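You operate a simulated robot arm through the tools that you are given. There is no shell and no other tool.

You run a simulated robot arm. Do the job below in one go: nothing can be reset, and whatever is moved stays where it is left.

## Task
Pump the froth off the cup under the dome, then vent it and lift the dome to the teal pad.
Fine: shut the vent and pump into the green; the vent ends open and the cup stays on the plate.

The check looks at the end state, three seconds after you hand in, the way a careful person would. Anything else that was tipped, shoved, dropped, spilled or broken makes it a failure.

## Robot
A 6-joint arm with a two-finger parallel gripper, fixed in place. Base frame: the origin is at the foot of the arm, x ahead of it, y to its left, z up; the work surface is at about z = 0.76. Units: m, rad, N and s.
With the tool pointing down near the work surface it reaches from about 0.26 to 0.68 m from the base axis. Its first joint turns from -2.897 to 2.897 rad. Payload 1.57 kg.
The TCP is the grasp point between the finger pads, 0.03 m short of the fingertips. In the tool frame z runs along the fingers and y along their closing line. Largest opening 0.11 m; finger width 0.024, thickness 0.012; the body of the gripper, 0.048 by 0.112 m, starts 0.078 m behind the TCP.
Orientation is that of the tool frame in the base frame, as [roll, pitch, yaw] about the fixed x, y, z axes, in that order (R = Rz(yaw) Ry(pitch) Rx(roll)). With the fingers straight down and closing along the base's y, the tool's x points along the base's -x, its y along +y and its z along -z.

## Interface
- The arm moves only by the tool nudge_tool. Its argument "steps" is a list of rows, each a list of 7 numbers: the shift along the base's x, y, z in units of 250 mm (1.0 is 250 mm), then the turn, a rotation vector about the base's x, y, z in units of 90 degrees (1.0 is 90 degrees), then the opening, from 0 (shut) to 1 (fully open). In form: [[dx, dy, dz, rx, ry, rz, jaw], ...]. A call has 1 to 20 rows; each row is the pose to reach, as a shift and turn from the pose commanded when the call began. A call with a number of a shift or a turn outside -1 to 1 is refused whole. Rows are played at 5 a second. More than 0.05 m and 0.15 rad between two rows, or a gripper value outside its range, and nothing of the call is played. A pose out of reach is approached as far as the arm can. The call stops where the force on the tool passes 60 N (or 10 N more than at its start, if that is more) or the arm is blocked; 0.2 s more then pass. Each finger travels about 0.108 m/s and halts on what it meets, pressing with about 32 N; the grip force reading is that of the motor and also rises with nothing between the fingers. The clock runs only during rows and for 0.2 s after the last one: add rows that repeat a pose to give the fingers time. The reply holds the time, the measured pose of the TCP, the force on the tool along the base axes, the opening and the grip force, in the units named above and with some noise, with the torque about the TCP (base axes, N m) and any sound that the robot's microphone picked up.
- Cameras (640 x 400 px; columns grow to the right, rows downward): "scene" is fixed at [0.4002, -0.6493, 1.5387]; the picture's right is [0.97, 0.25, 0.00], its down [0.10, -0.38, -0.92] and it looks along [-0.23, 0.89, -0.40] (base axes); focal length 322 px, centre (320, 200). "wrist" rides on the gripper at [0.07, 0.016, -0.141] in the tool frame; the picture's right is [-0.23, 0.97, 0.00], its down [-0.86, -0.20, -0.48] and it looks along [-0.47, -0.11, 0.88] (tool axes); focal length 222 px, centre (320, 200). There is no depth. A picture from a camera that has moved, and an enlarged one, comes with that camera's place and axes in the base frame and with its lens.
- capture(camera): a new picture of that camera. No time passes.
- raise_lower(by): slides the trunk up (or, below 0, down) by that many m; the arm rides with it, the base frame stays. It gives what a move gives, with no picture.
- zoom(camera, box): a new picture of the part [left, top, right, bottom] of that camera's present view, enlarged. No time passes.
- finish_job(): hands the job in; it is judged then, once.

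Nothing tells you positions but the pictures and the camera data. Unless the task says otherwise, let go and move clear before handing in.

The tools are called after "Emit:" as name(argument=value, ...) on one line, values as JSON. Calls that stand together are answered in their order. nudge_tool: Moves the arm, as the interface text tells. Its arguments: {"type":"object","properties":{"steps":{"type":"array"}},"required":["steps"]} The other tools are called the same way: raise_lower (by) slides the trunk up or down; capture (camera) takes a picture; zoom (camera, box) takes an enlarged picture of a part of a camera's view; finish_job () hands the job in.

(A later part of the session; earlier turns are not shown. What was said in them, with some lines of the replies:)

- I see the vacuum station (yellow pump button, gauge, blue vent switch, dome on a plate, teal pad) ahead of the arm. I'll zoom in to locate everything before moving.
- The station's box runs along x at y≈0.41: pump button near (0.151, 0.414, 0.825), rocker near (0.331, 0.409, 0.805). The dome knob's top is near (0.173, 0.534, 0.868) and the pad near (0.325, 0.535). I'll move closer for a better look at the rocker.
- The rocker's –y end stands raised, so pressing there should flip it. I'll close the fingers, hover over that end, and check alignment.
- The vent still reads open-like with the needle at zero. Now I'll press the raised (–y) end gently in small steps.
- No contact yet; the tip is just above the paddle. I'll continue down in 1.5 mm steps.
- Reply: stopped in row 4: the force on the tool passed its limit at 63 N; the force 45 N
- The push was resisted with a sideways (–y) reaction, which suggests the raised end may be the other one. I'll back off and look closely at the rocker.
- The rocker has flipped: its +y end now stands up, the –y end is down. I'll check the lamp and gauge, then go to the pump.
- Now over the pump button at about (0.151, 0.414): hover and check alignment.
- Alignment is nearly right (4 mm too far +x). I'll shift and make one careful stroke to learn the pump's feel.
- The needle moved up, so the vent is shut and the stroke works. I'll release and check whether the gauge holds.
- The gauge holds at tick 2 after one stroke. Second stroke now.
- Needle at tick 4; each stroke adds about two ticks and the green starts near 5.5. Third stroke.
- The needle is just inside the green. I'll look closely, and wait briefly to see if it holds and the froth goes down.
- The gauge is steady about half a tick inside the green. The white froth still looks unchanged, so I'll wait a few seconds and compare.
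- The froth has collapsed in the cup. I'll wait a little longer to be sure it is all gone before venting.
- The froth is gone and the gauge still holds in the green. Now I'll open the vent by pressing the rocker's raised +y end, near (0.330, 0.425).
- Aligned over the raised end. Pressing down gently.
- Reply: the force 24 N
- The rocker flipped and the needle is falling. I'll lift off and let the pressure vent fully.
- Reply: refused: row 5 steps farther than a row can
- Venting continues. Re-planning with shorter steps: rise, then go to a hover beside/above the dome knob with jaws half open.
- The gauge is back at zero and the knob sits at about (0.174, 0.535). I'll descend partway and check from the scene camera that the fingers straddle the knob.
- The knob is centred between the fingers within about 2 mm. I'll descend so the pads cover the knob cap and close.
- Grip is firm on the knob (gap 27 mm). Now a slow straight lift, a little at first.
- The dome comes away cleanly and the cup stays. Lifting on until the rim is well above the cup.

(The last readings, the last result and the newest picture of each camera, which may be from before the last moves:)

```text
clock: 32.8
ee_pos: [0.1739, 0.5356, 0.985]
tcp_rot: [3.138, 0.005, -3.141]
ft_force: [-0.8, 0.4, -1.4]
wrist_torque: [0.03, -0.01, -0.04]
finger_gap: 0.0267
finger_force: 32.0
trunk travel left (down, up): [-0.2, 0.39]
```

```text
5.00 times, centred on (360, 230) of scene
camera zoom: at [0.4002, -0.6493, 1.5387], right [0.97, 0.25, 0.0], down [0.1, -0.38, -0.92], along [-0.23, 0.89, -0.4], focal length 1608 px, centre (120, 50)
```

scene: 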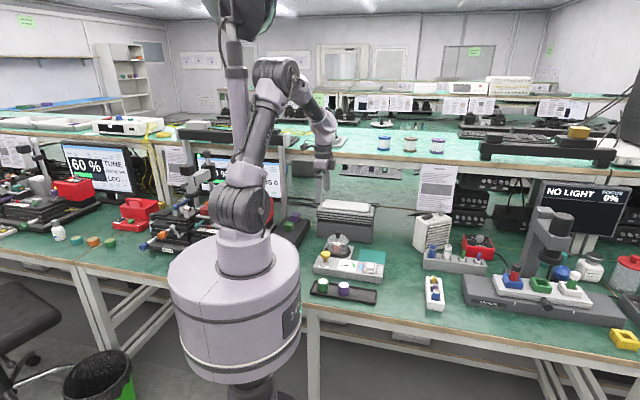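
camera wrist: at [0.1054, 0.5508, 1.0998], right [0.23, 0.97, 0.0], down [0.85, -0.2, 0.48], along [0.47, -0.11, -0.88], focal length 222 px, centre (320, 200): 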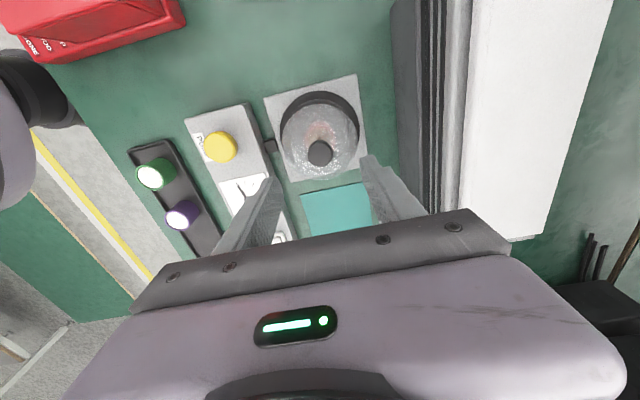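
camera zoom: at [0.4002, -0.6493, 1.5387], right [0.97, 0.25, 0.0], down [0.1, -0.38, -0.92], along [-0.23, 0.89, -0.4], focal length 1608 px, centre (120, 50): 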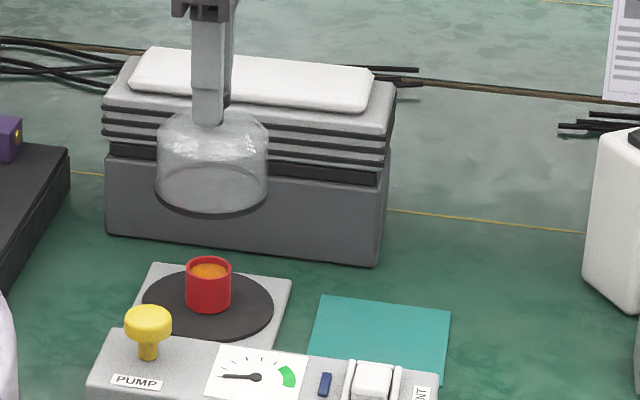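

Cup stays on the plate with the liquid clear of froth. Carrying the dome across to above the pad centre (0.326, 0.536).

Emit:
nudge_tool(steps=[[0.08, 0, 0, 0, 0, 0, 0.05], [0.18, 0, 0, 0, 0, 0, 0.05], [0.28, 0, 0, 0, 0, 0, 0.05], [0.38, 0, 0, 0, 0, 0, 0.05], [0.48, 0, 0, 0, 0, 0, 0.05], [0.57, 0, 0, 0, 0, 0, 0.05], [0.61, 0.002, 0, 0, 0, 0, 0.05], [0.61, 0.002, -0.1, 0, 0, 0, 0.05], [0.61, 0.002, -0.2, 0, 0, 0, 0.05], [0.61, 0.002, -0.3, 0, 0, 0, 0.05], [0.61, 0.002, -0.36, 0, 0, 0, 0.05], [0.61, 0.002, -0.36, 0, 0, 0, 0.05]])

Emit:
zoom(camera="scene", box=[330, 210, 410, 280])

Emit:
capture(camera="wrist")

```text
clock: 35.4
ee_pos: [0.3265, 0.537, 0.8934]
tcp_rot: [3.139, 0.004, -3.141]
ft_force: [-0.7, -0.2, -0.4]
wrist_torque: [-0.01, 0.03, 0.01]
finger_gap: 0.0268
finger_force: 32.2
trunk travel left (down, up): [-0.2, 0.39]
```

```text
5.71 times, centred on (370, 245) of scene
camera zoom: at [0.4002, -0.6493, 1.5387], right [0.97, 0.25, 0.0], down [0.1, -0.38, -0.92], along [-0.23, 0.89, -0.4], focal length 1838 px, centre (34, -57)
```

zoom: 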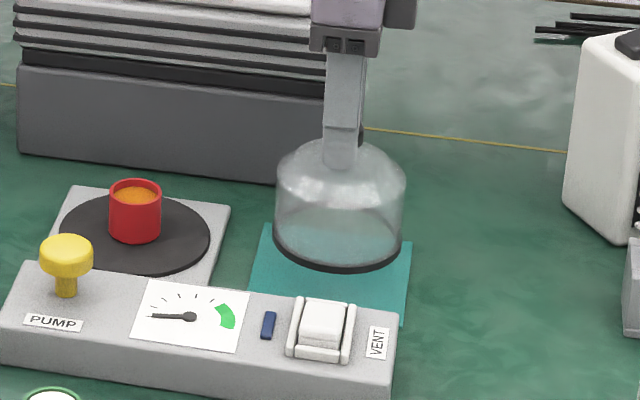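

```text
taken
camera wrist: at [0.2565, 0.5528, 1.0346], right [0.23, 0.97, 0.0], down [0.85, -0.2, 0.48], along [0.47, -0.11, -0.88], focal length 222 px, centre (320, 200)
```

wrist: 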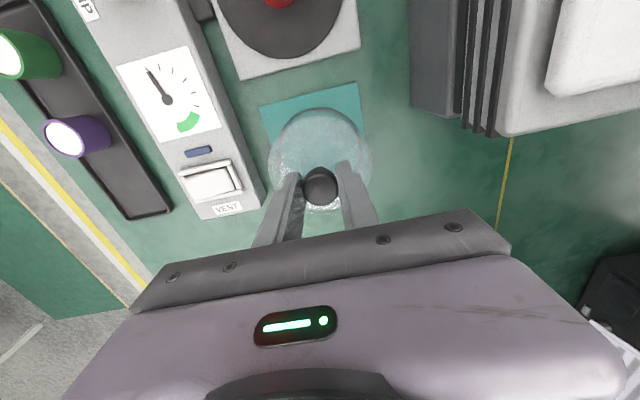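

The dome hangs over the pad, centred as far as I can tell. I'll go lower slowly and then check.

Emit:
nudge_tool(steps=[[0, 0, -0.03, 0, 0, 0, 0.05], [0, 0, -0.06, 0, 0, 0, 0.05], [0, 0, -0.07, 0, 0, 0, 0.05], [0, 0, -0.07, 0, 0, 0, 0.05]])

Emit:
zoom(camera="scene", box=[355, 230, 403, 270])

Emit:
zoom(camera="wrist", box=[220, 60, 420, 220])

```text
clock: 36.4
ee_pos: [0.3255, 0.5354, 0.8771]
tcp_rot: [3.137, 0.003, 3.141]
ft_force: [-0.3, 1.2, -1.8]
wrist_torque: [0.0, -0.01, 0.0]
finger_gap: 0.0269
finger_force: 31.9
trunk travel left (down, up): [-0.2, 0.39]
```

```text
10.00 times, centred on (379, 250) of scene
camera zoom: at [0.4002, -0.6493, 1.5387], right [0.97, 0.25, 0.0], down [0.1, -0.38, -0.92], along [-0.23, 0.89, -0.4], focal length 3216 px, centre (-270, -300)
```

zoom: 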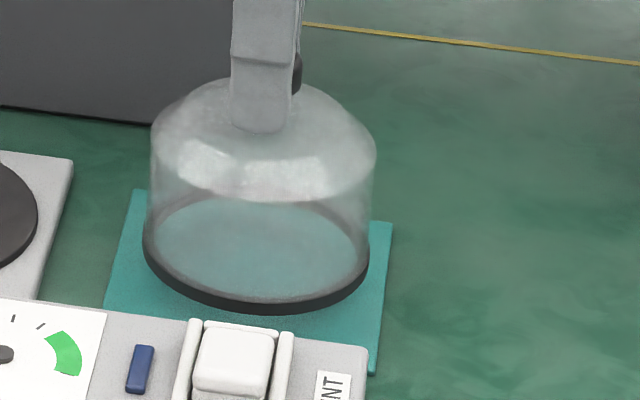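

```text
2.50 times, centred on (320, 140) of wrist
camera zoom: at [0.256, 0.5516, 1.018], right [0.23, 0.97, 0.0], down [0.85, -0.2, 0.48], along [0.47, -0.11, -0.88], focal length 555 px, centre (320, 350)
```

zoom: 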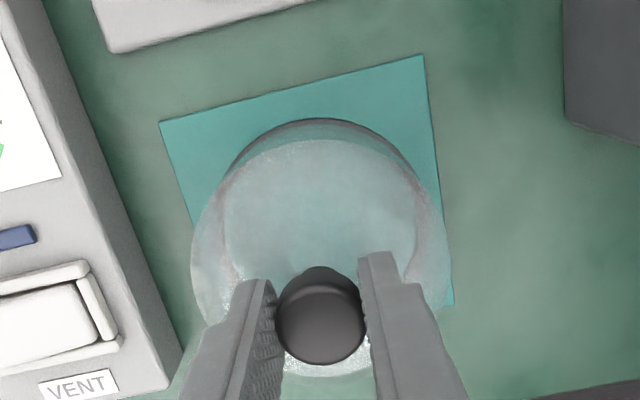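

Centring is within about 2 mm. Lowering in small steps until the rim touches the pad.

Emit:
nudge_tool(steps=[[-0.006, 0, -0.012, 0, 0, 0, 0.05], [-0.006, 0, -0.024, 0, 0, 0, 0.05], [-0.006, 0, -0.03, 0, 0, 0, 0.05], [-0.006, 0, -0.036, 0, 0, 0, 0.05], [-0.006, 0, -0.036, 0, 0, 0, 0.05]])

Emit:
zoom(camera="scene", box=[355, 230, 403, 270])

```text
clock: 37.6
ee_pos: [0.3248, 0.5346, 0.8696]
tcp_rot: [3.138, 0.001, -3.141]
ft_force: [0.7, 0.6, -2.1]
wrist_torque: [0.01, 0.03, 0.01]
finger_gap: 0.0269
finger_force: 32.2
trunk travel left (down, up): [-0.2, 0.39]
```

```text
10.00 times, centred on (379, 250) of scene
camera zoom: at [0.4002, -0.6493, 1.5387], right [0.97, 0.25, 0.0], down [0.1, -0.38, -0.92], along [-0.23, 0.89, -0.4], focal length 3216 px, centre (-270, -300)
```

zoom: 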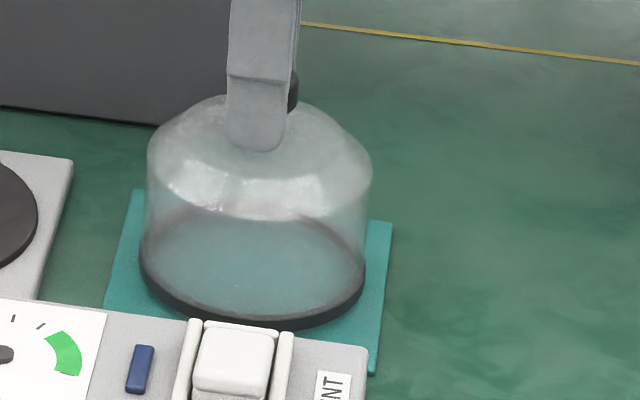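

Still hanging, a few millimetres to go. Continuing down in 1 mm steps.

Emit:
nudge_tool(steps=[[0, 0, -0.004, 0, 0, 0, 0.05], [0, 0, -0.008, 0, 0, 0, 0.05], [0, 0, -0.012, 0, 0, 0, 0.05], [0, 0, -0.012, 0, 0, 0, 0.05]])

Emit:
zoom(camera="scene", box=[355, 230, 403, 270])

```text
clock: 38.6
ee_pos: [0.3249, 0.5349, 0.8649]
tcp_rot: [3.138, 0.003, -3.141]
ft_force: [1.0, 0.1, -2.0]
wrist_torque: [0.0, 0.02, -0.03]
finger_gap: 0.0271
finger_force: 31.8
trunk travel left (down, up): [-0.2, 0.39]
```

```text
10.00 times, centred on (379, 250) of scene
camera zoom: at [0.4002, -0.6493, 1.5387], right [0.97, 0.25, 0.0], down [0.1, -0.38, -0.92], along [-0.23, 0.89, -0.4], focal length 3216 px, centre (-270, -300)
```

zoom: 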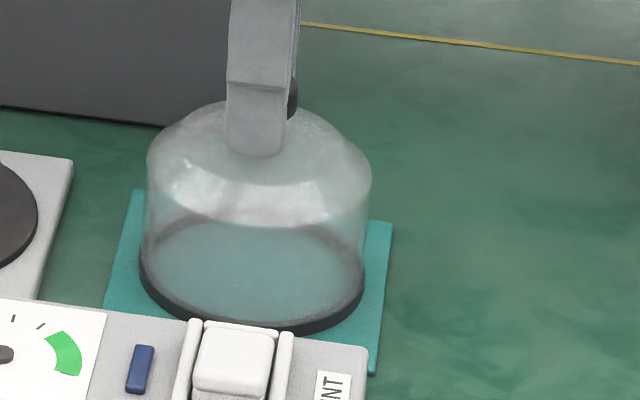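

Emit:
nudge_tool(steps=[[0, 0, -0.004, 0, 0, 0, 0.05], [0, 0, -0.008, 0, 0, 0, 0.05], [0, 0, -0.008, 0, 0, 0, 0.05]])

Emit:
zoom(camera="scene", box=[355, 230, 403, 270])

```text
clock: 39.4
ee_pos: [0.3244, 0.5339, 0.8645]
tcp_rot: [3.136, 0.004, 3.141]
ft_force: [-1.1, 3.0, 10.2]
wrist_torque: [-0.14, 0.25, -0.04]
finger_gap: 0.0267
finger_force: 32.2
trunk travel left (down, up): [-0.2, 0.39]
```

```text
10.00 times, centred on (379, 250) of scene
camera zoom: at [0.4002, -0.6493, 1.5387], right [0.97, 0.25, 0.0], down [0.1, -0.38, -0.92], along [-0.23, 0.89, -0.4], focal length 3216 px, centre (-270, -300)
```

zoom: 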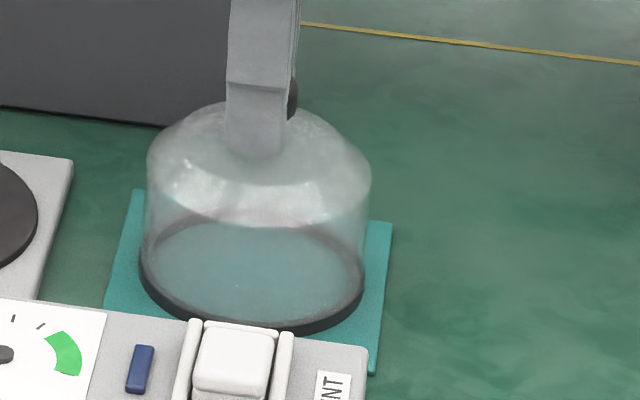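

The rim is on the pad (10 N contact). Easing off slightly, opening the jaws, then rising straight up.

Emit:
nudge_tool(steps=[[0, 0, 0.003, 0, 0, 0, 0.05], [0, 0, 0.003, 0, 0, 0, 0.24], [0, 0, 0.003, 0, 0, 0, 0.32], [0, 0, 0.003, 0, 0, 0, 0.45], [0, 0, 0.003, 0, 0, 0, 0.55], [0, 0, 0.003, 0, 0, 0, 0.55], [0, 0, 0.06, 0, 0, 0, 0.55], [0, 0, 0.16, 0, 0, 0, 0.55], [0, 0, 0.3, 0, 0, 0, 0.55], [0, 0, 0.45, 0, 0, 0, 0.55], [0, 0, 0.6, 0, 0, 0, 0.55], [-0.1, -0.1, 0.7, 0, 0, 0, 0.55], [-0.1, -0.1, 0.7, 0, 0, 0, 0.55]])

Emit:
zoom(camera="scene", box=[310, 210, 410, 290])

Emit:
capture(camera="wrist")

Emit:
capture(camera="scene")

```text
clock: 42.2
ee_pos: [0.2983, 0.5081, 1.0374]
tcp_rot: [3.138, 0.002, -3.139]
ft_force: [-0.4, 0.1, -0.1]
wrist_torque: [-0.01, 0.0, -0.02]
finger_gap: 0.0603
finger_force: 0.1
trunk travel left (down, up): [-0.2, 0.39]
```

```text
5.00 times, centred on (360, 250) of scene
camera zoom: at [0.4002, -0.6493, 1.5387], right [0.97, 0.25, 0.0], down [0.1, -0.38, -0.92], along [-0.23, 0.89, -0.4], focal length 1608 px, centre (120, -50)
```

zoom: 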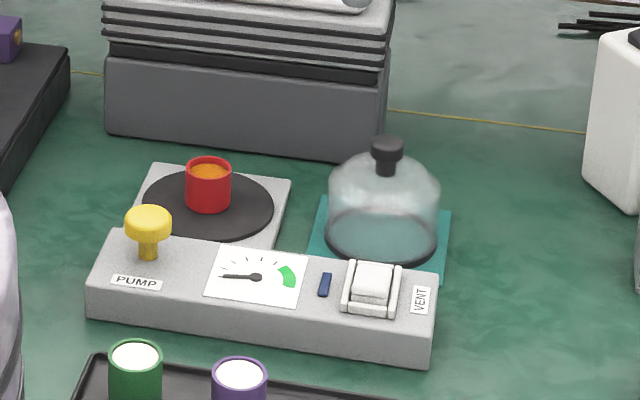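

```text
taken
camera wrist: at [0.2291, 0.5246, 1.18], right [0.23, 0.97, 0.0], down [0.85, -0.2, 0.48], along [0.47, -0.11, -0.88], focal length 222 px, centre (320, 200)
```

wrist: 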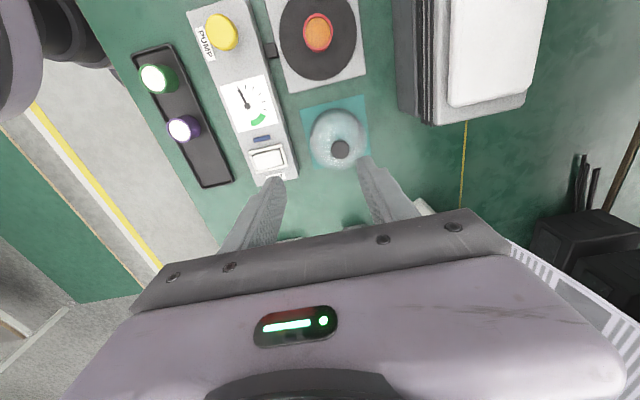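

```text
taken
```

scene: 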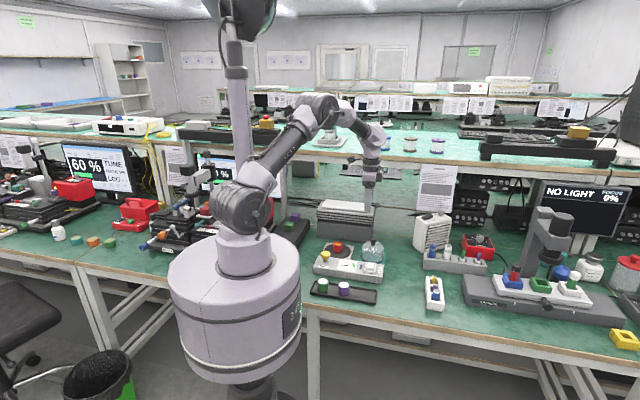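

The dome stands upright on the teal pad. The froth-free cup is still on the plate, the vent is open with the gauge at zero, and nothing else has moved. The arm is clear, so I'm handing in.

Emit:
finish_job()

```text
The job is handed in.
```

The froth is off the cup, the vent is open, and the dome is standing on the teal pad. I've handed the job in, but no result has come back yet.

- **Pumping:** I shut the vent and gave the pump three strokes. The needle stopped just inside the green and held there. The froth was gone within about eight seconds.
- **Venting:** I pressed the vent rocker back to its starting side, and the gauge fell to zero before I touched the dome.
- **Dome:** I lifted it straight up by the knob and lowered it onto the pad, within about 2 mm of centre. The rim is fully on the pad.
- **Cup and surroundings:** The cup stayed on the plate, and nothing else in view was moved or spilled. The arm has let go and is clear.

The first press on the vent rocker reached the 60 N force limit and stopped, but the rocker had flipped properly.
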